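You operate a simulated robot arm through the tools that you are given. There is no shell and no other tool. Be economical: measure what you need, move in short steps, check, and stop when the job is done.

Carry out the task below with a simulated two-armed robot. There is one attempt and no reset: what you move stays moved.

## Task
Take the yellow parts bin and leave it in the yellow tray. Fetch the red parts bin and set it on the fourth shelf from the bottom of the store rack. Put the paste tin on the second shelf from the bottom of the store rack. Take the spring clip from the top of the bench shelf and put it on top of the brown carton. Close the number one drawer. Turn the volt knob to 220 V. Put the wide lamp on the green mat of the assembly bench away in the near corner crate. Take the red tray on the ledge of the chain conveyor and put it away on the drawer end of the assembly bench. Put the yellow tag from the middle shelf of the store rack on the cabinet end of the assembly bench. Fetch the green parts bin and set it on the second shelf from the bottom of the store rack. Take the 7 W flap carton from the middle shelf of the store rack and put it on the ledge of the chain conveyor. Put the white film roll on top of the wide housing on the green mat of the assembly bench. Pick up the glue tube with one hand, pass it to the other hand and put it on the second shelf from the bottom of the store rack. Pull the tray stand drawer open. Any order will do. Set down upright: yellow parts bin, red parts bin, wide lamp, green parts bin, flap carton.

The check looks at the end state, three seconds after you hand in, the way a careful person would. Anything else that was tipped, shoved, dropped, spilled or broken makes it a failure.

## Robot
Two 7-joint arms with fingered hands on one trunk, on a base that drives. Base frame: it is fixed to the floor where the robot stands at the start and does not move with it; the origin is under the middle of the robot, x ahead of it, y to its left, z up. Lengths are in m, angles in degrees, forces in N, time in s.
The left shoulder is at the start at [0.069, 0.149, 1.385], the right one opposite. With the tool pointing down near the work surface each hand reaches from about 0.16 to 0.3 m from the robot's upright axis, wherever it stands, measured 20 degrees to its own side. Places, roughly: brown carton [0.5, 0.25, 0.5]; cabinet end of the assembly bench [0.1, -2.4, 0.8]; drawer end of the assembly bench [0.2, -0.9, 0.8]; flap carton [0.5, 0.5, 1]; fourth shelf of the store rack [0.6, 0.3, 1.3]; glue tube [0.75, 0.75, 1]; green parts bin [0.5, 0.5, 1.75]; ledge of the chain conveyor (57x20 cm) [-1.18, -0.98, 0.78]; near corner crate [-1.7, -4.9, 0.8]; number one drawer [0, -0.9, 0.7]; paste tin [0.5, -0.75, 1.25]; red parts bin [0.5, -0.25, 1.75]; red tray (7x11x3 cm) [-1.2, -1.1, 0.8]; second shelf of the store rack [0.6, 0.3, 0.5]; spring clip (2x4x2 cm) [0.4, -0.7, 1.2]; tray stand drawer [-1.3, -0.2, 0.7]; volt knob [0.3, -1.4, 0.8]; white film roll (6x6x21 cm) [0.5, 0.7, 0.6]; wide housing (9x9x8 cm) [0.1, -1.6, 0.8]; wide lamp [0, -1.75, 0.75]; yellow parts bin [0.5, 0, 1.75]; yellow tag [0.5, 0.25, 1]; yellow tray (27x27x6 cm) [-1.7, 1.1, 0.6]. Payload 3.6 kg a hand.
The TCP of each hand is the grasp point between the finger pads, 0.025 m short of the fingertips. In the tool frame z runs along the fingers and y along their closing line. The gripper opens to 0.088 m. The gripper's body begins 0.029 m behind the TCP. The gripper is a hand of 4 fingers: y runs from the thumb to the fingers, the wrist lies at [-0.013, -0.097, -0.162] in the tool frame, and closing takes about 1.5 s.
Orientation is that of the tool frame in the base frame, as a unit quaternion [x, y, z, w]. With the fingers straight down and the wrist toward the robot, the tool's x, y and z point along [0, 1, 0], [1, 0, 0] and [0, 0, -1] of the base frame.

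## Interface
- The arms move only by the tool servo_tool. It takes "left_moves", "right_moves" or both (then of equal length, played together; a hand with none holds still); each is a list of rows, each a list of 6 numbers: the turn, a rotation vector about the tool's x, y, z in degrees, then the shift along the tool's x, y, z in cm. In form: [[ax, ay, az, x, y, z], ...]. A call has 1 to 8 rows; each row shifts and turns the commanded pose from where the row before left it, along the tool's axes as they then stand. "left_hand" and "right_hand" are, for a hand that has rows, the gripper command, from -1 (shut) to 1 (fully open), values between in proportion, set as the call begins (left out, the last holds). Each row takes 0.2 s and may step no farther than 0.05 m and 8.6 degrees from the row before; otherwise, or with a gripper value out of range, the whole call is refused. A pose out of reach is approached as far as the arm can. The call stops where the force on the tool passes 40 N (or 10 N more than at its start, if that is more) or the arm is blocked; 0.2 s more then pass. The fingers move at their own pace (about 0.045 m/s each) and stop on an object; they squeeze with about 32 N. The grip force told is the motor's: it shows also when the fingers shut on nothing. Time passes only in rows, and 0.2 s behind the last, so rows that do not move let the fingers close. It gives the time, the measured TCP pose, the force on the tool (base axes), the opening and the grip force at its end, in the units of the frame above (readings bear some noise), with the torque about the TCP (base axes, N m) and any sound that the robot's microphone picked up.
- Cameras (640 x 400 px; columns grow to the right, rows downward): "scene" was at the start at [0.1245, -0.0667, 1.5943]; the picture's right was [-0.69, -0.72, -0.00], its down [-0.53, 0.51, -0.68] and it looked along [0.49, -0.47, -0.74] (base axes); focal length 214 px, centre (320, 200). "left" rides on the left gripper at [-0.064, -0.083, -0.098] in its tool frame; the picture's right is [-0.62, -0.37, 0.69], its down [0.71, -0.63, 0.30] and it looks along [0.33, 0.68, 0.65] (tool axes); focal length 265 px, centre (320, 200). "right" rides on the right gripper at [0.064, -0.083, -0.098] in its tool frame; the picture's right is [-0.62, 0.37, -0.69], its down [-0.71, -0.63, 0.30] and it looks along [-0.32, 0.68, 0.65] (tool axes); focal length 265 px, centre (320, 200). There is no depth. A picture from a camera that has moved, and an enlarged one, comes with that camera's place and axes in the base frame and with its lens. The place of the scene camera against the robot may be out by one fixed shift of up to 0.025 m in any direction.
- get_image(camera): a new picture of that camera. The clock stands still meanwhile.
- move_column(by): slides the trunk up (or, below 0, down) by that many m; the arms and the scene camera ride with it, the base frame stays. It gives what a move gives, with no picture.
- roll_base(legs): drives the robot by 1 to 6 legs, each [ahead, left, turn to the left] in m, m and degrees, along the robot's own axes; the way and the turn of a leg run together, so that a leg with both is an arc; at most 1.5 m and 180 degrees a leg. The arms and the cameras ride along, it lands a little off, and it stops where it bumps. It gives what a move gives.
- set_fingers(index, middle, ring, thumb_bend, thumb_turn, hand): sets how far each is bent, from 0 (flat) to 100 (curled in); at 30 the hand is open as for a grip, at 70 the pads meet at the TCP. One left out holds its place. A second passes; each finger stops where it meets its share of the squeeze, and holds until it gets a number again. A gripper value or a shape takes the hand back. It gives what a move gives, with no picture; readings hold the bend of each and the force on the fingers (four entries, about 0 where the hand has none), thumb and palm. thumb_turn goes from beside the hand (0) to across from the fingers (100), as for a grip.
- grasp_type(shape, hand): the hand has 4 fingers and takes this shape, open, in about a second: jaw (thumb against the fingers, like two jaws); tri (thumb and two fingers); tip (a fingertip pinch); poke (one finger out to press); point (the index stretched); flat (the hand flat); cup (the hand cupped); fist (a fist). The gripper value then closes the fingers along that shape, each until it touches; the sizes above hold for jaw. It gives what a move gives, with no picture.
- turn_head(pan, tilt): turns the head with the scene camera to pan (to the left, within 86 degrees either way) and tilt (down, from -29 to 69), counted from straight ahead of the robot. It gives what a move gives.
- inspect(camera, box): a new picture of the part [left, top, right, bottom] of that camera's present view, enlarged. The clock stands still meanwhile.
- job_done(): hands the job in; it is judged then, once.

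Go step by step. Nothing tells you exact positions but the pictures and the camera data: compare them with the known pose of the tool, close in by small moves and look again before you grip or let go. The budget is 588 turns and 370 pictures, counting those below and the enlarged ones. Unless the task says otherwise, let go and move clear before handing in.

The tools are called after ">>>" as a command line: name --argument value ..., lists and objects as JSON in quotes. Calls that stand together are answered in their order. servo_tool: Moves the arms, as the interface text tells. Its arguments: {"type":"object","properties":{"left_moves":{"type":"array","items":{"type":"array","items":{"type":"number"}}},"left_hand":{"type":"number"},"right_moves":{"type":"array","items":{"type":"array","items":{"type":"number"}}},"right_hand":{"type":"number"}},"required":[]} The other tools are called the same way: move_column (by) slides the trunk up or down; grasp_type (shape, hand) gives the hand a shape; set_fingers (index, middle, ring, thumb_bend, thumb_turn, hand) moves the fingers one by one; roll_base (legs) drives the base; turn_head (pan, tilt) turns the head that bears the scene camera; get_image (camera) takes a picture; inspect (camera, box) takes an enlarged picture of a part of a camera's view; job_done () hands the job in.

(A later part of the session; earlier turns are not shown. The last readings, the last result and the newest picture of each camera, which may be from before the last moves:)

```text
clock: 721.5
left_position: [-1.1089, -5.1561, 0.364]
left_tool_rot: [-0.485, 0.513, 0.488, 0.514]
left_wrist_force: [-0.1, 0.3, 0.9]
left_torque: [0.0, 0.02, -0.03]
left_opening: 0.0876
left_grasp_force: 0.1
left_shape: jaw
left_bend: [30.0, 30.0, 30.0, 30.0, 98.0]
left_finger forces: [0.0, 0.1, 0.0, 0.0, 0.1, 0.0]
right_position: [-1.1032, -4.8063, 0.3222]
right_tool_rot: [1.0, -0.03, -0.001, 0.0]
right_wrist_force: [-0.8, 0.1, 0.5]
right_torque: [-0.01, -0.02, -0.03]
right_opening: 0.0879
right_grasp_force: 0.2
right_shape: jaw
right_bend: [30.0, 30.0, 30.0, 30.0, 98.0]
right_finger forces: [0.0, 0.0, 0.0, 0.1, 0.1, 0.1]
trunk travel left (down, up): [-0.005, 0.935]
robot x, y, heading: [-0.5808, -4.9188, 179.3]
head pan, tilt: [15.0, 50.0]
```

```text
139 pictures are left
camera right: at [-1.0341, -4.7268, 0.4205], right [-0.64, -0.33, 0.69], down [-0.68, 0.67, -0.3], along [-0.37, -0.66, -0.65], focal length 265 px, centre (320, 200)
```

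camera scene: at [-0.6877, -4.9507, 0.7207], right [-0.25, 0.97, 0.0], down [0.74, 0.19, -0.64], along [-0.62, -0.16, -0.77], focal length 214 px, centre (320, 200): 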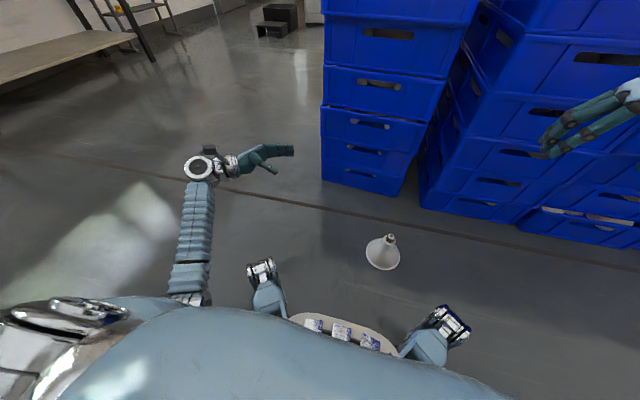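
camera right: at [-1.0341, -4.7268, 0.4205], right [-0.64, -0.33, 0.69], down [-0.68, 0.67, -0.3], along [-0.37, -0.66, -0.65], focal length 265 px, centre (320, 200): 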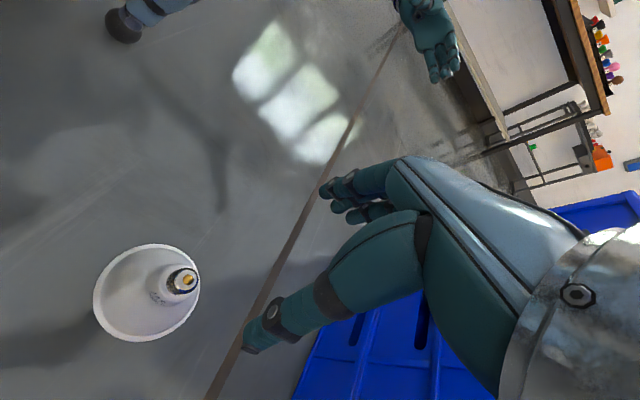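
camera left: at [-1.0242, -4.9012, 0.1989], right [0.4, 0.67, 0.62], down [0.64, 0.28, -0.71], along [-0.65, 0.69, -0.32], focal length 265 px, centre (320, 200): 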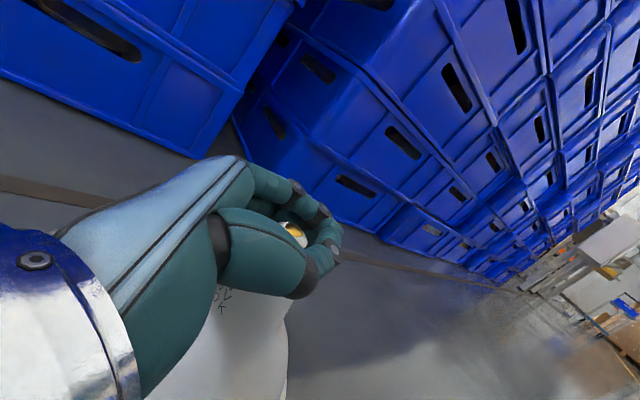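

Perfectly aligned. Descend to grip just the screw cap.

>>> servo_tool --right_moves '[[0, 0, 0, 0, 0, 4.5], [0, 0, 0, 0, 0, 4.5], [0, 0, 0, 0, 0, 4.5], [0, 0, 0, 0, 0, 4.0], [0, 0, 0, 0, 0, 2.6], [0, 0, 0, 0, 0, 0]]'

>>> servo_tool --right_moves '[[0, 0, 0, 0, 0, 0], [0, 0, 0, 0, 0, 0], [0, 0, 0, 0, 0, 0], [0, 0, 0, 0, 0, 0], [0, 0, 0, 0, 0, 0], [0, 0, 0, 0, 0, 0]]' --right_hand -1

>>> get_image --camera "right"

```text
clock: 722.9
left_position: [-1.1095, -5.1566, 0.3616]
left_tool_rot: [-0.485, 0.513, 0.487, 0.515]
left_wrist_force: [0.1, 1.1, -0.7]
left_torque: [-0.01, -0.02, 0.01]
left_opening: 0.0876
left_grasp_force: 0.0
left_shape: jaw
left_bend: [30.0, 30.0, 30.0, 30.0, 98.0]
left_finger forces: [0.1, 0.0, 0.0, 0.1, 0.0, 0.1]
right_position: [-1.1076, -4.8055, 0.1235]
right_tool_rot: [1.0, -0.031, -0.001, -0.001]
right_wrist_force: [-0.7, -0.3, -0.4]
right_torque: [-0.01, 0.0, -0.01]
right_opening: 0.0878
right_grasp_force: 0.0
right_shape: jaw
right_bend: [30.0, 30.0, 30.0, 30.0, 98.0]
right_finger forces: [0.0, 0.1, 0.0, 0.0, 0.0, 0.0]
trunk travel left (down, up): [-0.005, 0.935]
robot x, y, heading: [-0.5791, -4.9168, 179.0]
head pan, tilt: [15.0, 50.0]
```

```text
clock: 724.3
left_position: [-1.1089, -5.1569, 0.3633]
left_tool_rot: [-0.485, 0.513, 0.488, 0.514]
left_wrist_force: [-0.4, -0.1, 0.3]
left_torque: [0.0, -0.04, -0.02]
left_opening: 0.0876
left_grasp_force: 0.1
left_shape: jaw
left_bend: [30.0, 30.0, 30.0, 30.0, 98.0]
left_finger forces: [0.1, 0.0, 0.0, 0.0, 0.0, 0.1]
right_position: [-1.1063, -4.8063, 0.1228]
right_tool_rot: [1.0, -0.03, 0.0, -0.001]
right_wrist_force: [0.0, 0.0, -0.1]
right_torque: [0.02, -0.03, 0.0]
right_opening: 0.006
right_grasp_force: 31.7
right_shape: jaw
right_bend: [74.0, 71.0, 70.0, 80.0, 100.0]
right_finger forces: [0.0, 0.0, 0.1, 0.1, 0.0, 0.0]
trunk travel left (down, up): [-0.005, 0.935]
robot x, y, heading: [-0.5792, -4.9227, 179.5]
head pan, tilt: [15.0, 50.0]
```

```text
138 pictures are left
camera right: at [-1.0379, -4.7264, 0.221], right [-0.64, -0.33, 0.69], down [-0.67, 0.67, -0.3], along [-0.37, -0.66, -0.65], focal length 265 px, centre (320, 200)
```

right: 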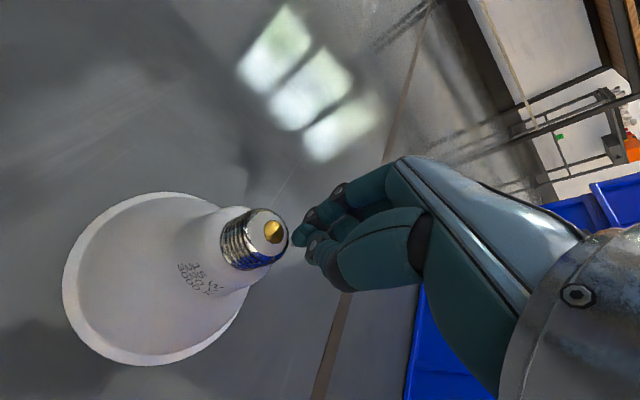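

The cap sits lower than assumed. Reopen, lower 1.6 cm, close again.

>>> servo_tool --right_moves '[[0, 0, 0, 0, 0, 0], [0, 0, 0, 0, 0, 0], [0, 0, 0, 0, 0, 0], [0, 0, 0, 0, 0, 0], [0, 0, 0, -0.2, 0, 1.6], [0, 0, 0, 0, 0, 0]]' --right_hand 1

>>> servo_tool --right_moves '[[0, 0, 0, 0, 0, 0], [0, 0, 0, 0, 0, 0], [0, 0, 0, 0, 0, 0], [0, 0, 0, 0, 0, 0], [0, 0, 0, 0, 0, 0], [0, 0, 0, 0, 0, 0]]' --right_hand -1

>>> get_image --camera "right"

```text
clock: 725.7
left_position: [-1.1099, -5.1563, 0.3637]
left_tool_rot: [-0.485, 0.512, 0.488, 0.514]
left_wrist_force: [0.4, -0.5, 0.1]
left_torque: [0.01, -0.01, 0.02]
left_opening: 0.0877
left_grasp_force: 0.0
left_shape: jaw
left_bend: [30.0, 30.0, 30.0, 30.0, 98.0]
left_finger forces: [0.0, 0.0, 0.0, 0.0, 0.0, 0.0]
right_position: [-1.1079, -4.8043, 0.1075]
right_tool_rot: [1.0, -0.03, -0.001, -0.001]
right_wrist_force: [-0.3, 0.1, 0.2]
right_torque: [0.02, 0.01, 0.04]
right_opening: 0.0875
right_grasp_force: 0.1
right_shape: jaw
right_bend: [30.0, 30.0, 30.0, 30.0, 98.0]
right_finger forces: [0.0, 0.0, 0.1, 0.0, 0.0, 0.0]
trunk travel left (down, up): [-0.005, 0.935]
robot x, y, heading: [-0.5817, -4.9145, 179.4]
head pan, tilt: [15.0, 50.0]
```

```text
clock: 727.1
left_position: [-1.1088, -5.1567, 0.3646]
left_tool_rot: [-0.485, 0.513, 0.488, 0.513]
left_wrist_force: [0.4, 0.8, 0.7]
left_torque: [-0.03, -0.01, -0.02]
left_opening: 0.0875
left_grasp_force: 0.1
left_shape: jaw
left_bend: [30.0, 30.0, 30.0, 30.0, 98.0]
left_finger forces: [0.0, 0.0, 0.1, 0.0, 0.1, 0.0]
right_position: [-1.1086, -4.8041, 0.1066]
right_tool_rot: [1.0, -0.031, -0.001, -0.001]
right_wrist_force: [0.5, -0.2, 0.0]
right_torque: [0.01, 0.0, -0.01]
right_opening: 0.0
right_grasp_force: 27.5
right_shape: jaw
right_bend: [70.0, 70.0, 70.0, 38.0, 100.0]
right_finger forces: [0.1, 0.1, 0.1, 0.0, 0.0, 0.1]
trunk travel left (down, up): [-0.005, 0.935]
robot x, y, heading: [-0.5827, -4.9199, 179.6]
head pan, tilt: [15.0, 50.0]
```

```text
137 pictures are left
camera right: at [-1.0397, -4.7253, 0.2045], right [-0.64, -0.33, 0.69], down [-0.68, 0.67, -0.3], along [-0.37, -0.66, -0.65], focal length 265 px, centre (320, 200)
```

right: 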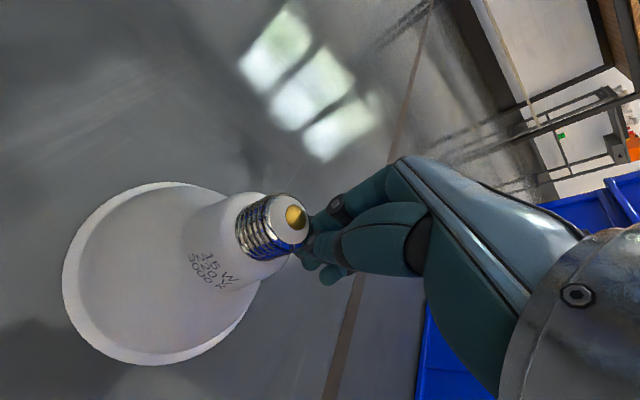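

The fingers closed beside the cap. I open, shift 2.4 cm toward me and 1.4 cm down, then check.

>>> servo_tool --right_moves '[[0, 0, 0, 0, 0, -3], [0, 0, 0, 0, 0, 0], [0, 0, 0, 0, 0, 0], [0, 0, 0, 0, 0, 0], [0, 0, 0, 2.4, 0, 0], [0, 0, 0, 0, 0, 2], [0, 0, 0, 0, 0, 2.2], [0, 0, 0, 0, 0, 0]]' --right_hand 1

>>> get_image --camera "right"

>>> inspect --camera "scene" --box '[330, 190, 450, 280]'

```text
clock: 728.9
left_position: [-1.1097, -5.1567, 0.3643]
left_tool_rot: [-0.485, 0.513, 0.488, 0.514]
left_wrist_force: [-0.3, 0.2, -0.4]
left_torque: [0.01, -0.01, 0.0]
left_opening: 0.0875
left_grasp_force: 0.1
left_shape: jaw
left_bend: [30.0, 30.0, 30.0, 30.0, 98.0]
left_finger forces: [0.0, 0.0, 0.0, 0.0, 0.0, 0.0]
right_position: [-1.0842, -4.8038, 0.094]
right_tool_rot: [1.0, -0.031, -0.002, -0.001]
right_wrist_force: [-0.2, 2.0, 2.8]
right_torque: [-0.02, -0.03, 0.03]
right_opening: 0.0879
right_grasp_force: 0.0
right_shape: jaw
right_bend: [30.0, 30.0, 30.0, 30.0, 98.0]
right_finger forces: [0.1, 0.1, 0.0, 0.0, 2.9, 0.0]
trunk travel left (down, up): [-0.005, 0.935]
robot x, y, heading: [-0.581, -4.9204, 179.6]
head pan, tilt: [15.0, 50.0]
```

```text
136 pictures are left
camera right: at [-1.0156, -4.7246, 0.1922], right [-0.64, -0.33, 0.69], down [-0.68, 0.67, -0.3], along [-0.37, -0.66, -0.65], focal length 265 px, centre (320, 200)
```

right: 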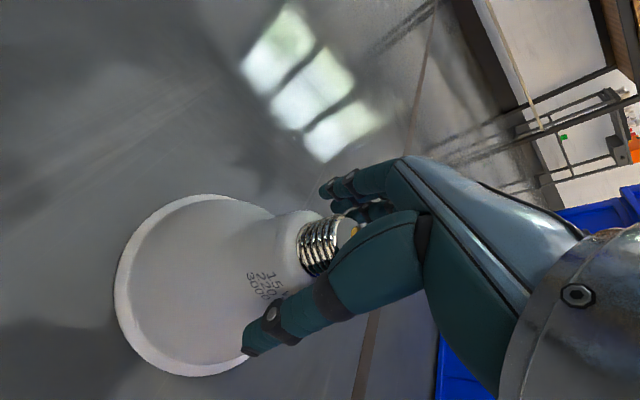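

```text
4.44 times, centred on (390, 235) of scene
camera zoom: at [-0.6876, -4.9507, 0.7208], right [-0.25, 0.97, 0.0], down [0.74, 0.19, -0.64], along [-0.62, -0.16, -0.77], focal length 953 px, centre (9, 44)
```

zoom: 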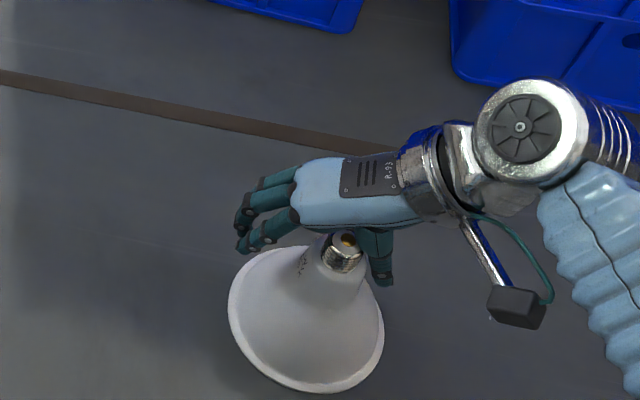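

>>> servo_tool --right_moves '[[0, 0, 0, 0, 0, -0.8], [0, 0, 0, 0.7, -0.3, 0], [0, 0, 0, 0, 0, 0]]'

>>> servo_tool --right_moves '[[0, 0, 0, 0, 0, 0], [0, 0, 0, 0, 0, 0], [0, 0, 0, 0, 0, 0], [0, 0, 0, 0, 0, 0], [0, 0, 0, 0, 0, 0], [0, 0, 0, 0, 0, 0]]' --right_hand -1

>>> get_image --camera "right"

```text
clock: 729.7
left_position: [-1.1083, -5.1572, 0.3635]
left_tool_rot: [-0.485, 0.513, 0.487, 0.514]
left_wrist_force: [-0.8, 0.3, -0.6]
left_torque: [0.01, 0.01, -0.03]
left_opening: 0.0879
left_grasp_force: 0.0
left_shape: jaw
left_bend: [30.0, 30.0, 30.0, 30.0, 98.0]
left_finger forces: [0.0, 0.0, 0.0, 0.0, 0.0, 0.1]
right_position: [-1.0759, -4.801, 0.1027]
right_tool_rot: [1.0, -0.03, -0.001, -0.001]
right_wrist_force: [-0.7, 0.3, 0.1]
right_torque: [-0.01, 0.01, 0.02]
right_opening: 0.0879
right_grasp_force: 0.1
right_shape: jaw
right_bend: [30.0, 30.0, 30.0, 30.0, 98.0]
right_finger forces: [0.1, 0.1, 0.0, 0.0, 0.0, 0.1]
trunk travel left (down, up): [-0.005, 0.935]
robot x, y, heading: [-0.5787, -4.9173, 179.6]
head pan, tilt: [15.0, 50.0]
```

```text
clock: 731.1
left_position: [-1.1085, -5.1574, 0.3635]
left_tool_rot: [-0.485, 0.513, 0.488, 0.513]
left_wrist_force: [0.3, -0.2, 0.4]
left_torque: [-0.02, 0.02, 0.01]
left_opening: 0.0877
left_grasp_force: 0.0
left_shape: jaw
left_bend: [30.0, 30.0, 30.0, 30.0, 98.0]
left_finger forces: [0.1, 0.0, 0.0, 0.0, 0.0, 0.1]
right_position: [-1.0755, -4.799, 0.1039]
right_tool_rot: [1.0, -0.03, 0.0, -0.001]
right_wrist_force: [0.8, 1.4, 0.2]
right_torque: [0.04, -0.01, -0.01]
right_opening: 0.0362
right_grasp_force: 32.1
right_shape: jaw
right_bend: [73.0, 59.0, 66.0, 63.0, 100.0]
right_finger forces: [17.5, 9.4, 0.0, 0.0, 27.9, 0.0]
trunk travel left (down, up): [-0.005, 0.935]
robot x, y, heading: [-0.5822, -4.9219, 179.5]
head pan, tilt: [15.0, 50.0]
```

```text
134 pictures are left
camera right: at [-1.0067, -4.7211, 0.2009], right [-0.64, -0.33, 0.69], down [-0.68, 0.67, -0.3], along [-0.37, -0.66, -0.65], focal length 265 px, centre (320, 200)
```

right: 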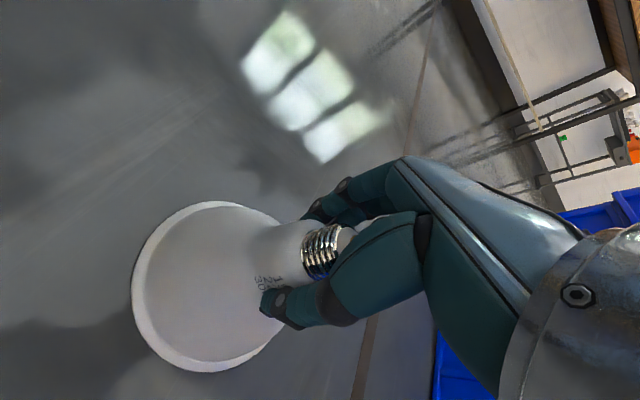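

This grips the sloping neck; I prefer the cylindrical cap, so I regrip 1.3 cm higher.

>>> servo_tool --right_moves '[[0, 0, 0, 0, 0, 0], [0, 0, 0, 0, 0, 0], [0, 0, 0, 0, 0, 0], [0, 0, 0, 0, 0, -1.3], [0, 0, 0, 0, 0, 0]]' --right_hand 0.5

>>> servo_tool --right_moves '[[0, 0, 0, 0, 0, 0], [0, 0, 0, 0, 0, 0], [0, 0, 0, 0, 0, 0], [0, 0, 0, 0, 0, 0], [0, 0, 0, 0, 0, 0], [0, 0, 0, 0, 0, 0]]' --right_hand -1

>>> get_image --camera "right"

```text
clock: 732.3
left_position: [-1.1088, -5.157, 0.364]
left_tool_rot: [-0.485, 0.512, 0.488, 0.514]
left_wrist_force: [-0.3, 0.6, 0.0]
left_torque: [0.0, 0.0, -0.02]
left_opening: 0.0873
left_grasp_force: 0.0
left_shape: jaw
left_bend: [30.0, 30.0, 30.0, 30.0, 98.0]
left_finger forces: [0.0, 0.0, 0.1, 0.0, 0.1, 0.1]
right_position: [-1.0745, -4.8005, 0.1162]
right_tool_rot: [1.0, -0.031, -0.002, -0.002]
right_wrist_force: [-0.1, 0.7, 0.2]
right_torque: [0.0, -0.01, 0.0]
right_opening: 0.0656
right_grasp_force: 0.1
right_shape: jaw
right_bend: [27.0, 36.0, 33.0, 54.0, 99.0]
right_finger forces: [0.0, 0.0, 0.1, 0.0, 0.0, 0.0]
trunk travel left (down, up): [-0.005, 0.935]
robot x, y, heading: [-0.5803, -4.9194, 179.0]
head pan, tilt: [15.0, 50.0]
```

```text
clock: 733.7
left_position: [-1.1091, -5.157, 0.3632]
left_tool_rot: [-0.485, 0.513, 0.487, 0.514]
left_wrist_force: [-0.3, 0.8, 0.5]
left_torque: [0.01, 0.0, 0.01]
left_opening: 0.0876
left_grasp_force: 0.0
left_shape: jaw
left_bend: [30.0, 30.0, 30.0, 30.0, 98.0]
left_finger forces: [0.0, 0.1, 0.0, 0.1, 0.1, 0.0]
right_position: [-1.0743, -4.8008, 0.1157]
right_tool_rot: [1.0, -0.03, 0.0, -0.001]
right_wrist_force: [-0.1, 1.9, 0.8]
right_torque: [0.01, 0.03, 0.0]
right_opening: 0.0349
right_grasp_force: 32.1
right_shape: jaw
right_bend: [74.0, 51.0, 56.0, 72.0, 100.0]
right_finger forces: [17.6, 9.4, 0.1, 0.0, 28.1, 0.1]
trunk travel left (down, up): [-0.005, 0.935]
robot x, y, heading: [-0.5799, -4.921, 179.4]
head pan, tilt: [15.0, 50.0]
```

```text
133 pictures are left
camera right: at [-1.0057, -4.7217, 0.2137], right [-0.64, -0.33, 0.69], down [-0.68, 0.67, -0.3], along [-0.37, -0.66, -0.65], focal length 265 px, centre (320, 200)
```

right: 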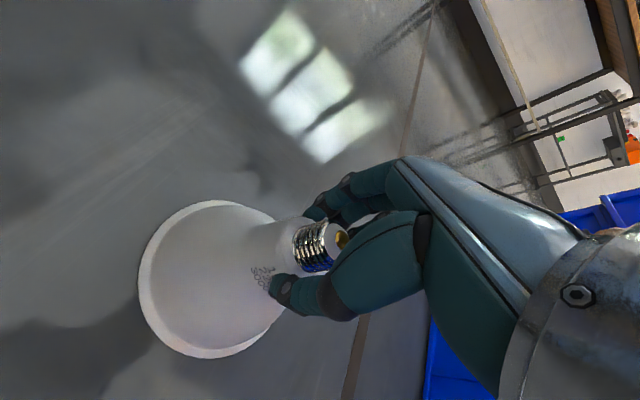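

Still on the neck. Another 1.4 cm up.

>>> servo_tool --right_moves '[[0, 0, 0, 0, 0, 0], [0, 0, 0, 0, 0, 0], [0, 0, 0, 0, 0, 0], [0, 0, 0, 0, 0, -1.4], [0, 0, 0, 0, 0, 0]]' --right_hand 0.5

>>> servo_tool --right_moves '[[0, 0, 0, 0, 0, 0], [0, 0, 0, 0, 0, 0], [0, 0, 0, 0, 0, 0], [0, 0, 0, 0, 0, 0], [0, 0, 0, 0, 0, 0], [0, 0, 0, 0, 0, 0]]' --right_hand -1

>>> get_image --camera "right"

```text
clock: 734.9
left_position: [-1.1083, -5.1556, 0.3635]
left_tool_rot: [-0.485, 0.513, 0.488, 0.514]
left_wrist_force: [0.5, 0.9, 0.7]
left_torque: [0.02, 0.02, 0.0]
left_opening: 0.0875
left_grasp_force: 0.1
left_shape: jaw
left_bend: [30.0, 30.0, 30.0, 30.0, 98.0]
left_finger forces: [0.1, 0.0, 0.1, 0.1, 0.0, 0.0]
right_position: [-1.075, -4.7998, 0.1294]
right_tool_rot: [1.0, -0.031, -0.001, 0.0]
right_wrist_force: [-0.2, 0.5, -0.6]
right_torque: [0.04, 0.04, 0.03]
right_opening: 0.0654
right_grasp_force: 0.1
right_shape: jaw
right_bend: [27.0, 36.0, 33.0, 54.0, 99.0]
right_finger forces: [0.0, 0.1, 0.1, 0.0, 0.0, 0.1]
trunk travel left (down, up): [-0.005, 0.935]
robot x, y, heading: [-0.5823, -4.9239, 179.6]
head pan, tilt: [15.0, 50.0]
```

```text
clock: 736.3
left_position: [-1.1084, -5.1569, 0.3626]
left_tool_rot: [-0.486, 0.512, 0.488, 0.514]
left_wrist_force: [0.6, -0.2, -0.5]
left_torque: [0.01, 0.02, 0.02]
left_opening: 0.0875
left_grasp_force: 0.1
left_shape: jaw
left_bend: [30.0, 30.0, 30.0, 30.0, 98.0]
left_finger forces: [0.0, 0.0, 0.0, 0.0, 0.0, 0.1]
right_position: [-1.0747, -4.8, 0.1302]
right_tool_rot: [1.0, -0.031, 0.0, 0.0]
right_wrist_force: [-0.8, 0.0, -0.3]
right_torque: [-0.14, -0.06, 0.01]
right_opening: 0.0208
right_grasp_force: 32.2
right_shape: jaw
right_bend: [74.0, 54.0, 59.0, 75.0, 100.0]
right_finger forces: [21.8, 7.5, 0.0, 0.1, 26.7, 0.0]
trunk travel left (down, up): [-0.005, 0.935]
robot x, y, heading: [-0.5826, -4.9203, 179.4]
head pan, tilt: [15.0, 50.0]
```

```text
132 pictures are left
camera right: at [-1.0063, -4.7216, 0.2277], right [-0.64, -0.33, 0.69], down [-0.68, 0.67, -0.3], along [-0.37, -0.66, -0.65], focal length 265 px, centre (320, 200)
```

right: 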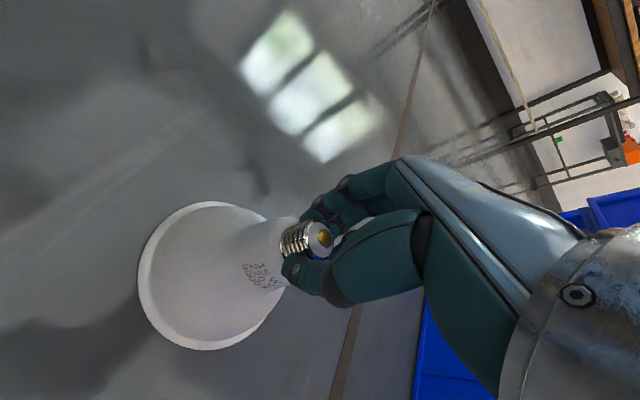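

Now the cap itself is gripped. Lift.

>>> servo_tool --right_moves '[[0, 0, 0, 0, 0, -2], [0, 0, 0, 0, 0, -4], [0, 0, 0, 0, 0, -4.5], [0, 0, 0, 0, 0, -4.5], [0, 0, 0, 0, 0, -4.5], [0, 0, 0, 0, 0, -4.5], [0, 0, 0, 0, 0, 0]]'

>>> get_image --camera "right"

```text
clock: 737.9
left_position: [-1.1082, -5.1568, 0.3628]
left_tool_rot: [-0.486, 0.512, 0.488, 0.513]
left_wrist_force: [-0.4, -0.5, 0.5]
left_torque: [0.01, 0.01, 0.04]
left_opening: 0.0876
left_grasp_force: 0.0
left_shape: jaw
left_bend: [30.0, 30.0, 30.0, 30.0, 98.0]
left_finger forces: [0.1, 0.0, 0.0, 0.1, 0.1, 0.0]
right_position: [-1.0774, -4.8015, 0.3674]
right_tool_rot: [1.0, -0.03, -0.001, -0.001]
right_wrist_force: [-0.3, -0.4, -3.1]
right_torque: [0.02, 0.02, 0.01]
right_opening: 0.0205
right_grasp_force: 31.4
right_shape: jaw
right_bend: [74.0, 54.0, 59.0, 75.0, 100.0]
right_finger forces: [19.5, 7.7, 0.0, 0.1, 27.8, 0.1]
trunk travel left (down, up): [-0.005, 0.935]
robot x, y, heading: [-0.5838, -4.9193, 179.4]
head pan, tilt: [15.0, 50.0]
```

```text
131 pictures are left
camera right: at [-1.0092, -4.7231, 0.466], right [-0.64, -0.33, 0.69], down [-0.67, 0.67, -0.3], along [-0.37, -0.66, -0.65], focal length 265 px, centre (320, 200)
```

right: 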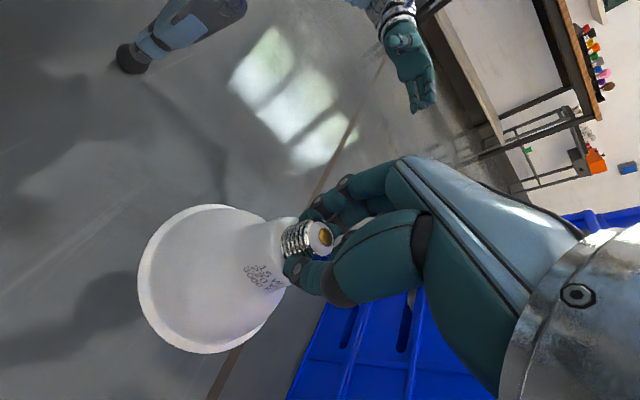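

Held by the cap. Raise the trunk and approach the crate.

>>> move_column --by 0.4

>>> move_column --by 0.4

>>> roll_base --legs '[[0, 0.1, 0.4], [0.28, 0, 0]]'

>>> get_image --camera "right"

>>> get_image --camera "scene"

```text
clock: 741.7
left_position: [-1.1092, -5.1577, 0.7634]
left_tool_rot: [-0.485, 0.512, 0.487, 0.514]
left_wrist_force: [0.4, 0.1, -0.1]
left_torque: [-0.03, 0.0, 0.02]
left_opening: 0.0876
left_grasp_force: 0.1
left_shape: jaw
left_bend: [30.0, 30.0, 30.0, 30.0, 98.0]
left_finger forces: [0.0, 0.1, 0.0, 0.0, 0.0, 0.1]
right_position: [-1.0774, -4.8018, 0.7674]
right_tool_rot: [1.0, -0.031, -0.001, -0.001]
right_wrist_force: [0.9, 0.3, -2.0]
right_torque: [0.04, 0.02, 0.03]
right_opening: 0.0204
right_grasp_force: 32.1
right_shape: jaw
right_bend: [74.0, 54.0, 59.0, 75.0, 100.0]
right_finger forces: [19.6, 7.7, 0.1, 0.0, 27.9, 0.0]
trunk travel left (down, up): [-0.405, 0.535]
robot x, y, heading: [-0.5812, -4.924, 179.3]
head pan, tilt: [15.0, 50.0]
```

```text
clock: 745.6
left_position: [-1.1093, -5.1577, 1.1634]
left_tool_rot: [-0.485, 0.513, 0.487, 0.514]
left_wrist_force: [-1.0, 0.6, 0.4]
left_torque: [-0.01, 0.0, -0.03]
left_opening: 0.0875
left_grasp_force: 0.1
left_shape: jaw
left_bend: [30.0, 30.0, 30.0, 30.0, 98.0]
left_finger forces: [0.0, 0.0, 0.1, 0.0, 0.1, 0.1]
right_position: [-1.0791, -4.802, 1.1684]
right_tool_rot: [1.0, -0.03, -0.001, -0.001]
right_wrist_force: [-2.3, 0.2, -2.5]
right_torque: [-0.01, 0.0, 0.03]
right_opening: 0.0202
right_grasp_force: 32.0
right_shape: jaw
right_bend: [74.0, 54.0, 59.0, 75.0, 100.0]
right_finger forces: [19.6, 7.7, 0.0, 0.0, 27.9, 0.0]
trunk travel left (down, up): [-0.805, 0.135]
robot x, y, heading: [-0.5792, -4.9168, 179.4]
head pan, tilt: [15.0, 50.0]
```

```text
clock: 751.3
left_position: [-1.3959, -5.2555, 1.1627]
left_tool_rot: [-0.485, 0.512, 0.488, 0.513]
left_wrist_force: [-1.5, -0.4, 0.0]
left_torque: [0.01, 0.03, 0.0]
left_opening: 0.0876
left_grasp_force: 0.1
left_shape: jaw
left_bend: [30.0, 30.0, 30.0, 30.0, 98.0]
left_finger forces: [0.0, 0.0, 0.0, 0.0, 0.1, 0.0]
right_position: [-1.3645, -4.9026, 1.1666]
right_tool_rot: [1.0, -0.03, -0.001, -0.001]
right_wrist_force: [0.4, 0.0, -2.7]
right_torque: [-0.01, -0.02, 0.0]
right_opening: 0.0205
right_grasp_force: 32.3
right_shape: jaw
right_bend: [74.0, 54.0, 59.0, 75.0, 100.0]
right_finger forces: [19.5, 8.0, 0.0, 0.0, 27.8, 0.0]
trunk travel left (down, up): [-0.805, 0.135]
robot x, y, heading: [-0.8691, -5.0116, 179.3]
head pan, tilt: [15.0, 50.0]
```

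```text
130 pictures are left
camera right: at [-1.2954, -4.8231, 1.2662], right [-0.64, -0.33, 0.69], down [-0.68, 0.67, -0.3], along [-0.37, -0.66, -0.65], focal length 265 px, centre (320, 200)
```

right: 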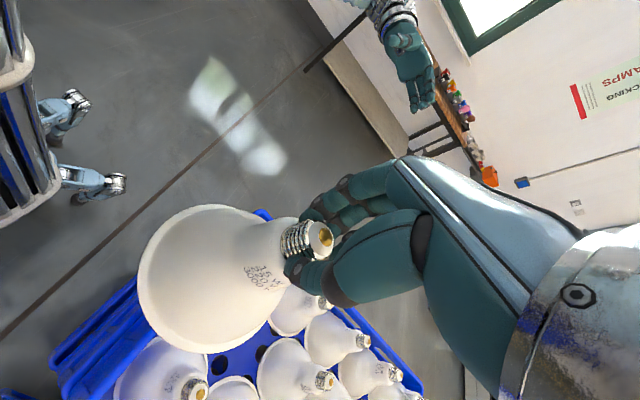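

```text
129 pictures are left
camera scene: at [-0.9755, -5.0507, 1.5207], right [-0.25, 0.97, 0.0], down [0.74, 0.19, -0.64], along [-0.62, -0.16, -0.77], focal length 214 px, centre (320, 200)
```

scene: 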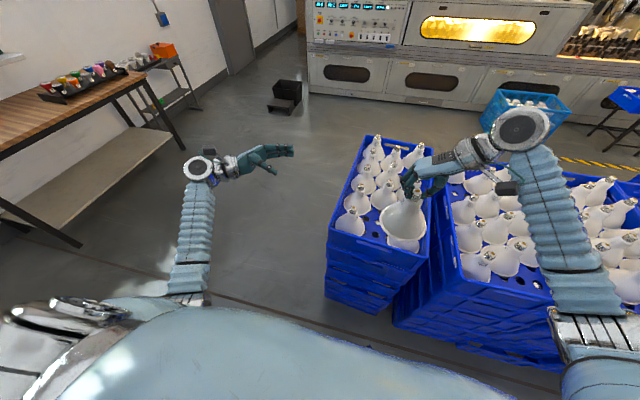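

>>> inspect --camera "scene" --box '[320, 125, 450, 265]'

>>> inspect --camera "right" --box '[40, 260, 440, 400]'

```text
2.86 times, centred on (385, 195) of scene
camera zoom: at [-0.9755, -5.0507, 1.5207], right [-0.25, 0.97, 0.0], down [0.74, 0.19, -0.64], along [-0.62, -0.16, -0.77], focal length 613 px, centre (134, 214)
```

zoom: 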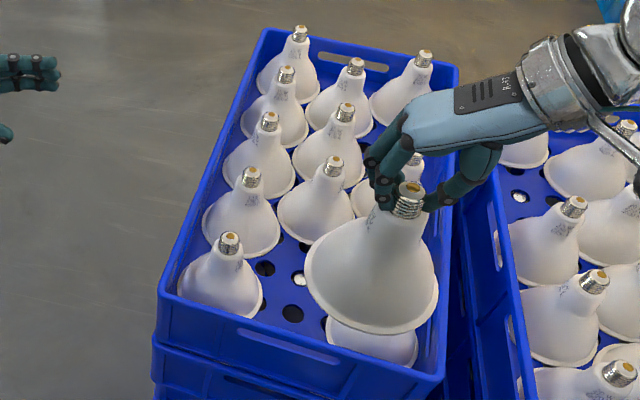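

```text
1.60 times, centred on (240, 330) of right
camera zoom: at [-1.2954, -4.8231, 1.2662], right [-0.64, -0.33, 0.69], down [-0.68, 0.67, -0.3], along [-0.37, -0.66, -0.65], focal length 425 px, centre (448, -8)
```

zoom: 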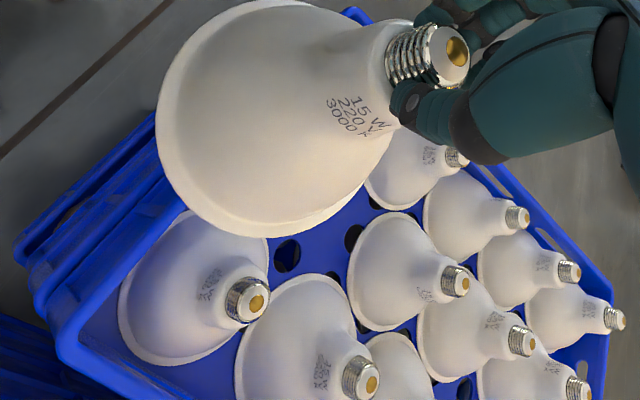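

I calibrate with the wrist camera: slot centre ≈ (-1.505, -4.916), crate floor z≈0.83. Move base 6 cm forward and the hand over the slot.

>>> roll_base --legs '[[0.06, 0, 0]]'

>>> servo_tool --right_moves '[[0, 0, 0, -2.5, 0.5, 0], [0, 0, 0, -2.5, 0.5, 0], [0, 0, 0, -2.5, 0.4, 0], [0, 0, 0, 0, 0, 3], [0, 0, 0, 0, 0, 3], [0, 0, 0, 0, 0, 0]]'

>>> get_image --camera "right"

>>> inspect --camera "scene" --box '[320, 125, 450, 265]'

```text
clock: 752.8
left_position: [-1.4518, -5.2551, 1.1648]
left_tool_rot: [-0.485, 0.513, 0.489, 0.512]
left_wrist_force: [0.7, 0.2, -0.4]
left_torque: [0.01, -0.01, 0.04]
left_opening: 0.0878
left_grasp_force: 0.1
left_shape: jaw
left_bend: [30.0, 30.0, 30.0, 30.0, 98.0]
left_finger forces: [0.0, 0.0, 0.0, 0.1, 0.0, 0.0]
right_position: [-1.4219, -4.9006, 1.1692]
right_tool_rot: [1.0, -0.03, -0.003, 0.0]
right_wrist_force: [-0.3, 0.5, -2.0]
right_torque: [0.02, 0.02, -0.02]
right_opening: 0.0203
right_grasp_force: 32.4
right_shape: jaw
right_bend: [74.0, 54.0, 59.0, 75.0, 100.0]
right_finger forces: [19.5, 7.8, 0.1, 0.0, 28.0, 0.0]
trunk travel left (down, up): [-0.805, 0.135]
robot x, y, heading: [-0.9324, -5.0171, 179.7]
head pan, tilt: [15.0, 50.0]
```

```text
clock: 754.2
left_position: [-1.4533, -5.2559, 1.1638]
left_tool_rot: [-0.487, 0.511, 0.488, 0.513]
left_wrist_force: [-0.1, -1.2, -0.4]
left_torque: [-0.03, 0.03, 0.02]
left_opening: 0.0877
left_grasp_force: 0.1
left_shape: jaw
left_bend: [30.0, 30.0, 30.0, 30.0, 98.0]
left_finger forces: [0.1, 0.0, 0.0, 0.0, 0.1, 0.1]
right_position: [-1.4992, -4.9115, 1.1084]
right_tool_rot: [1.0, -0.029, -0.002, -0.001]
right_wrist_force: [-0.3, 0.2, -2.8]
right_torque: [0.01, -0.01, -0.04]
right_opening: 0.0204
right_grasp_force: 32.4
right_shape: jaw
right_bend: [74.0, 54.0, 59.0, 75.0, 100.0]
right_finger forces: [19.4, 8.3, 0.0, 0.0, 28.0, 0.1]
trunk travel left (down, up): [-0.805, 0.135]
robot x, y, heading: [-0.9355, -5.0179, 179.7]
head pan, tilt: [15.0, 50.0]
```

```text
126 pictures are left
camera right: at [-1.4308, -4.832, 1.2071], right [-0.64, -0.33, 0.69], down [-0.68, 0.67, -0.3], along [-0.36, -0.66, -0.65], focal length 265 px, centre (320, 200)
```

right: 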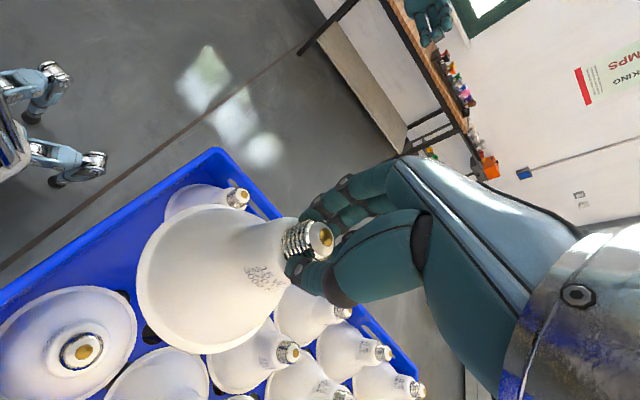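

```text
2.86 times, centred on (385, 195) of scene
camera zoom: at [-1.0389, -5.0483, 1.5208], right [-0.25, 0.97, 0.0], down [0.74, 0.19, -0.64], along [-0.62, -0.16, -0.77], focal length 613 px, centre (134, 214)
```

zoom: 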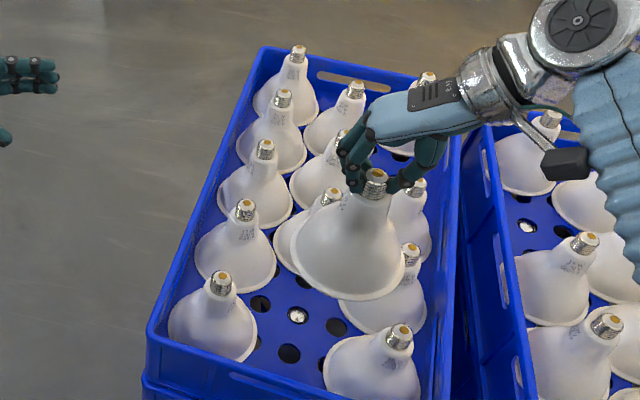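

Prediction says it would land ~1.5 cm too far right; I shift left 1.5 cm and descend partway.

>>> servo_tool --right_moves '[[0, 0, 0, -0.4, 1.5, 0], [0, 0, 0, 0, 0, 3], [0, 0, 0, 0, 0, 3], [0, 0, 0, 0, 0, 2], [0, 0, 0, 0, 0, 0]]'

>>> get_image --camera "right"

>>> inspect --camera "scene" --box '[320, 125, 450, 265]'

```text
clock: 755.4
left_position: [-1.4546, -5.2563, 1.163]
left_tool_rot: [-0.488, 0.511, 0.489, 0.512]
left_wrist_force: [-0.6, -0.2, 0.6]
left_torque: [-0.01, -0.06, -0.01]
left_opening: 0.0876
left_grasp_force: 0.0
left_shape: jaw
left_bend: [30.0, 30.0, 30.0, 30.0, 98.0]
left_finger forces: [0.0, 0.1, 0.0, 0.0, 0.0, 0.1]
right_position: [-1.5055, -4.9278, 1.0309]
right_tool_rot: [1.0, -0.029, 0.0, -0.001]
right_wrist_force: [-0.1, 0.1, -2.5]
right_torque: [0.01, -0.02, 0.0]
right_opening: 0.0202
right_grasp_force: 31.9
right_shape: jaw
right_bend: [74.0, 54.0, 59.0, 75.0, 100.0]
right_finger forces: [19.5, 8.1, 0.1, 0.1, 28.1, 0.0]
trunk travel left (down, up): [-0.805, 0.135]
robot x, y, heading: [-0.9307, -5.0168, 179.9]
head pan, tilt: [15.0, 50.0]
```

```text
124 pictures are left
camera right: at [-1.4367, -4.8477, 1.1283], right [-0.64, -0.33, 0.69], down [-0.68, 0.67, -0.3], along [-0.36, -0.66, -0.65], focal length 265 px, centre (320, 200)
```

right: 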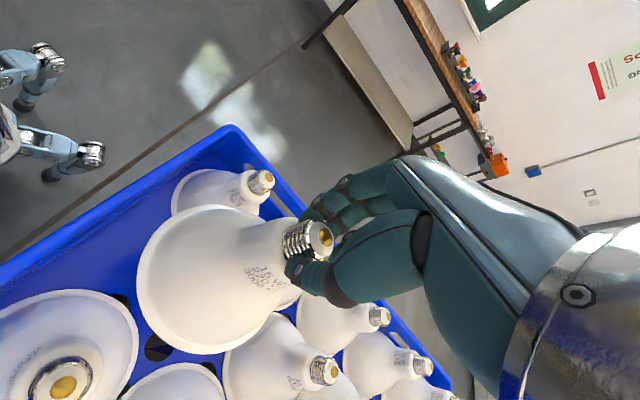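

```text
2.86 times, centred on (385, 195) of scene
camera zoom: at [-1.039, -5.0481, 1.5207], right [-0.25, 0.97, 0.0], down [0.74, 0.19, -0.64], along [-0.62, -0.16, -0.77], focal length 613 px, centre (134, 214)
```

zoom: 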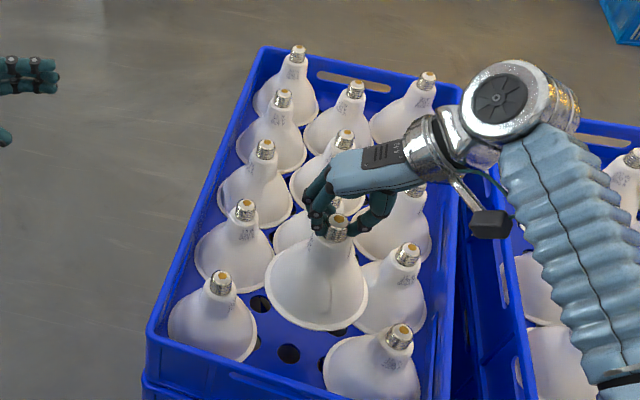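

>>> servo_tool --right_moves '[[0, 0, 0, 0, 0.5, 0], [0, 0, 0, 0, 0, 2], [0, 0, 0, 0, 0, 1.5], [0, 0, 0, 0, 0, 0]]'

>>> inspect --camera "scene" --box '[320, 125, 450, 265]'

>>> get_image --camera "right"

```text
clock: 756.4
left_position: [-1.455, -5.2565, 1.1627]
left_tool_rot: [-0.487, 0.511, 0.489, 0.513]
left_wrist_force: [-0.1, -0.1, 0.0]
left_torque: [0.01, 0.02, 0.0]
left_opening: 0.0878
left_grasp_force: 0.1
left_shape: jaw
left_bend: [30.0, 30.0, 30.0, 30.0, 98.0]
left_finger forces: [0.1, 0.1, 0.0, 0.0, 0.0, 0.0]
right_position: [-1.5042, -4.9325, 0.995]
right_tool_rot: [1.0, -0.028, 0.0, -0.002]
right_wrist_force: [-1.4, -0.2, -2.8]
right_torque: [0.0, -0.02, -0.02]
right_opening: 0.0205
right_grasp_force: 32.3
right_shape: jaw
right_bend: [74.0, 54.0, 59.0, 75.0, 100.0]
right_finger forces: [19.5, 8.2, 0.1, 0.1, 27.7, 0.0]
trunk travel left (down, up): [-0.805, 0.135]
robot x, y, heading: [-0.931, -5.0189, 179.9]
head pan, tilt: [15.0, 50.0]
```

```text
2.86 times, centred on (385, 195) of scene
camera zoom: at [-1.0394, -5.0487, 1.5207], right [-0.25, 0.97, 0.0], down [0.74, 0.19, -0.64], along [-0.62, -0.16, -0.77], focal length 613 px, centre (134, 214)
```

zoom: 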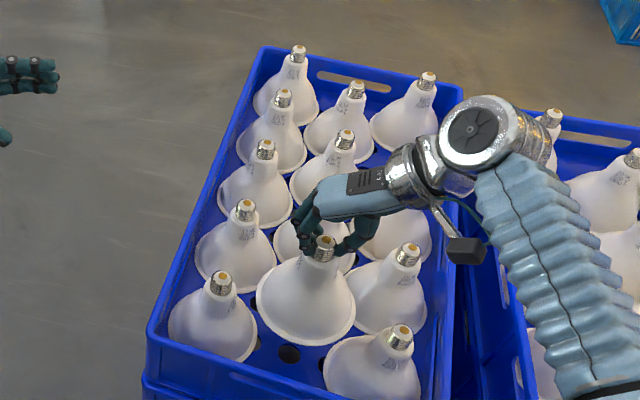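

```text
121 pictures are left
camera right: at [-1.4364, -4.8527, 1.0917], right [-0.64, -0.33, 0.69], down [-0.68, 0.67, -0.3], along [-0.36, -0.66, -0.65], focal length 265 px, centre (320, 200)
```

right: 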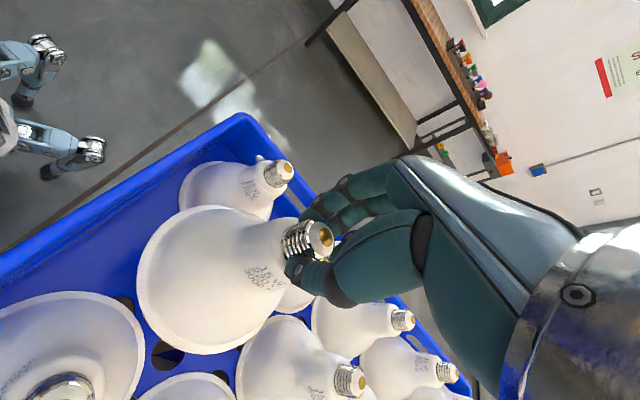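

>>> servo_tool --right_moves '[[0, 0, 0, 0, 0.2, 0.8], [0, 0, 0, 0, 0, 0.7], [0, 0, 0, 0, 0, 0.7], [0, 0, 0, 0, 0, 0]]'

>>> inspect --camera "scene" --box '[320, 125, 450, 265]'

```text
clock: 757.4
left_position: [-1.4539, -5.2569, 1.1634]
left_tool_rot: [-0.486, 0.512, 0.488, 0.513]
left_wrist_force: [0.1, 0.4, -0.2]
left_torque: [-0.03, -0.03, -0.01]
left_opening: 0.0879
left_grasp_force: 0.0
left_shape: jaw
left_bend: [30.0, 30.0, 30.0, 30.0, 98.0]
left_finger forces: [0.0, 0.0, 0.1, 0.1, 0.0, 0.0]
right_position: [-1.5049, -4.933, 0.971]
right_tool_rot: [1.0, -0.028, 0.0, -0.002]
right_wrist_force: [0.4, -0.6, -2.2]
right_torque: [-0.01, 0.02, -0.01]
right_opening: 0.0207
right_grasp_force: 31.8
right_shape: jaw
right_bend: [74.0, 54.0, 59.0, 75.0, 100.0]
right_finger forces: [19.5, 8.2, 0.0, 0.1, 27.7, 0.0]
trunk travel left (down, up): [-0.805, 0.135]
robot x, y, heading: [-0.9345, -5.0124, 179.8]
head pan, tilt: [15.0, 50.0]
```

```text
2.86 times, centred on (385, 195) of scene
camera zoom: at [-1.0395, -5.048, 1.5207], right [-0.25, 0.97, 0.0], down [0.74, 0.19, -0.64], along [-0.62, -0.16, -0.77], focal length 613 px, centre (134, 214)
```

zoom: 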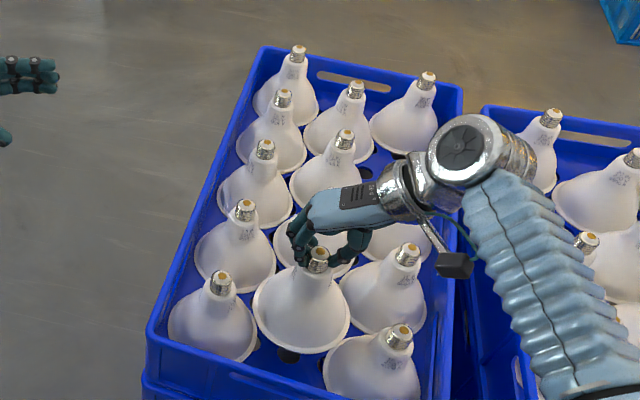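

>>> servo_tool --right_moves '[[0, 0, 0, 0, 0, 0.6], [0, 0, 0, 0, 0, 0.6], [0, 0, 0, 0, 0, 0.5], [0, 0, 0, 0, 0, 0]]'

>>> inspect --camera "scene" --box '[320, 125, 450, 265]'

```text
clock: 758.4
left_position: [-1.4541, -5.2565, 1.1613]
left_tool_rot: [-0.487, 0.511, 0.488, 0.513]
left_wrist_force: [0.8, 0.0, 0.1]
left_torque: [-0.02, -0.01, 0.01]
left_opening: 0.0879
left_grasp_force: 0.0
left_shape: jaw
left_bend: [30.0, 30.0, 30.0, 30.0, 98.0]
left_finger forces: [0.0, 0.1, 0.0, 0.0, 0.1, 0.1]
right_position: [-1.5049, -4.9325, 0.9539]
right_tool_rot: [1.0, -0.029, 0.0, 0.0]
right_wrist_force: [0.4, 0.9, -2.7]
right_torque: [-0.02, 0.04, 0.0]
right_opening: 0.0202
right_grasp_force: 32.2
right_shape: jaw
right_bend: [74.0, 54.0, 59.0, 75.0, 100.0]
right_finger forces: [19.7, 8.2, 0.1, 0.0, 27.7, 0.0]
trunk travel left (down, up): [-0.805, 0.135]
robot x, y, heading: [-0.9344, -5.0146, 179.6]
head pan, tilt: [15.0, 50.0]
```

```text
2.86 times, centred on (385, 195) of scene
camera zoom: at [-1.0393, -5.048, 1.5207], right [-0.25, 0.97, 0.0], down [0.74, 0.19, -0.64], along [-0.62, -0.16, -0.77], focal length 613 px, centre (134, 214)
```

zoom: 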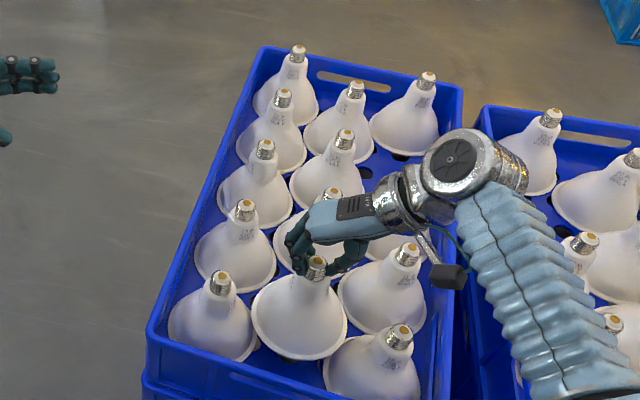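

>>> servo_tool --right_moves '[[0, 0, 0, 0, -0.2, 0.6], [0, 0, 0, 0, 0, 0.5], [0, 0, 0, 0, 0, 0.5], [0, 0, 0, 0, 0, 0]]'

>>> inspect --camera "scene" --box '[320, 125, 450, 265]'

```text
clock: 759.4
left_position: [-1.4539, -5.2563, 1.1616]
left_tool_rot: [-0.487, 0.511, 0.489, 0.513]
left_wrist_force: [-0.2, -0.3, 0.0]
left_torque: [-0.01, 0.0, 0.03]
left_opening: 0.0877
left_grasp_force: 0.0
left_shape: jaw
left_bend: [30.0, 30.0, 30.0, 30.0, 98.0]
left_finger forces: [0.0, 0.1, 0.0, 0.1, 0.0, 0.0]
right_position: [-1.5052, -4.9302, 0.9378]
right_tool_rot: [1.0, -0.029, -0.002, -0.001]
right_wrist_force: [-0.4, 0.9, -1.3]
right_torque: [0.05, -0.01, 0.0]
right_opening: 0.0204
right_grasp_force: 32.0
right_shape: jaw
right_bend: [74.0, 54.0, 59.0, 75.0, 100.0]
right_finger forces: [19.2, 8.3, 0.1, 0.0, 29.0, 0.0]
trunk travel left (down, up): [-0.805, 0.135]
robot x, y, heading: [-0.9317, -5.0147, 179.8]
head pan, tilt: [15.0, 50.0]
```

```text
2.86 times, centred on (385, 195) of scene
camera zoom: at [-1.0393, -5.0479, 1.5207], right [-0.25, 0.97, 0.0], down [0.74, 0.19, -0.64], along [-0.62, -0.16, -0.77], focal length 613 px, centre (134, 214)
```

zoom: 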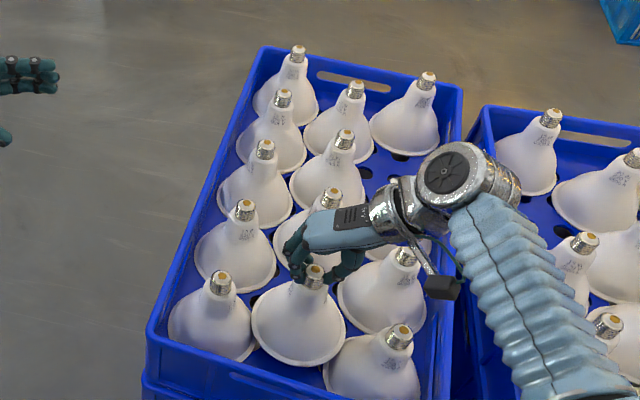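

Contact begins; a touch lower, then release.

>>> servo_tool --right_moves '[[0, 0, 0, 0, 0, 0.4], [0, 0, 0, 0, 0, 0.3], [0, 0, 0, 0, 0, 0]]'

>>> inspect --camera "scene" --box '[320, 125, 450, 265]'

```text
clock: 760.2
left_position: [-1.4529, -5.2567, 1.1627]
left_tool_rot: [-0.486, 0.512, 0.488, 0.513]
left_wrist_force: [1.1, 0.1, 0.8]
left_torque: [-0.01, 0.0, 0.01]
left_opening: 0.0876
left_grasp_force: 0.1
left_shape: jaw
left_bend: [30.0, 30.0, 30.0, 30.0, 98.0]
left_finger forces: [0.1, 0.0, 0.0, 0.0, 0.1, 0.0]
right_position: [-1.5062, -4.9301, 0.9322]
right_tool_rot: [1.0, -0.028, -0.001, 0.0]
right_wrist_force: [0.2, -0.3, 1.7]
right_torque: [0.05, 0.02, -0.01]
right_opening: 0.0202
right_grasp_force: 31.5
right_shape: jaw
right_bend: [74.0, 54.0, 59.0, 76.0, 100.0]
right_finger forces: [19.8, 9.3, 0.1, 0.1, 30.4, 0.0]
trunk travel left (down, up): [-0.805, 0.135]
robot x, y, heading: [-0.9308, -5.0221, 179.9]
head pan, tilt: [15.0, 50.0]
```

```text
2.86 times, centred on (385, 195) of scene
camera zoom: at [-1.0389, -5.0481, 1.5208], right [-0.25, 0.97, 0.0], down [0.74, 0.19, -0.64], along [-0.62, -0.16, -0.77], focal length 613 px, centre (134, 214)
```

zoom: 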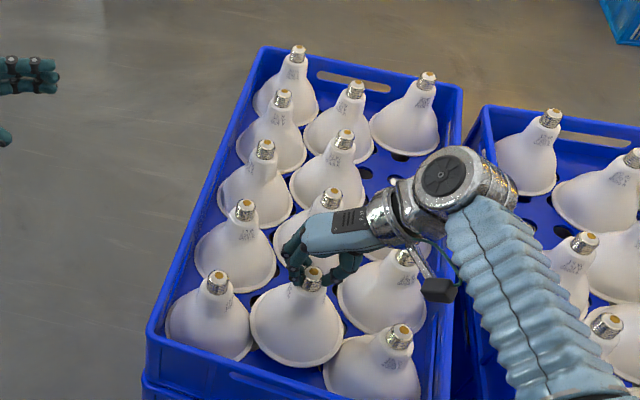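

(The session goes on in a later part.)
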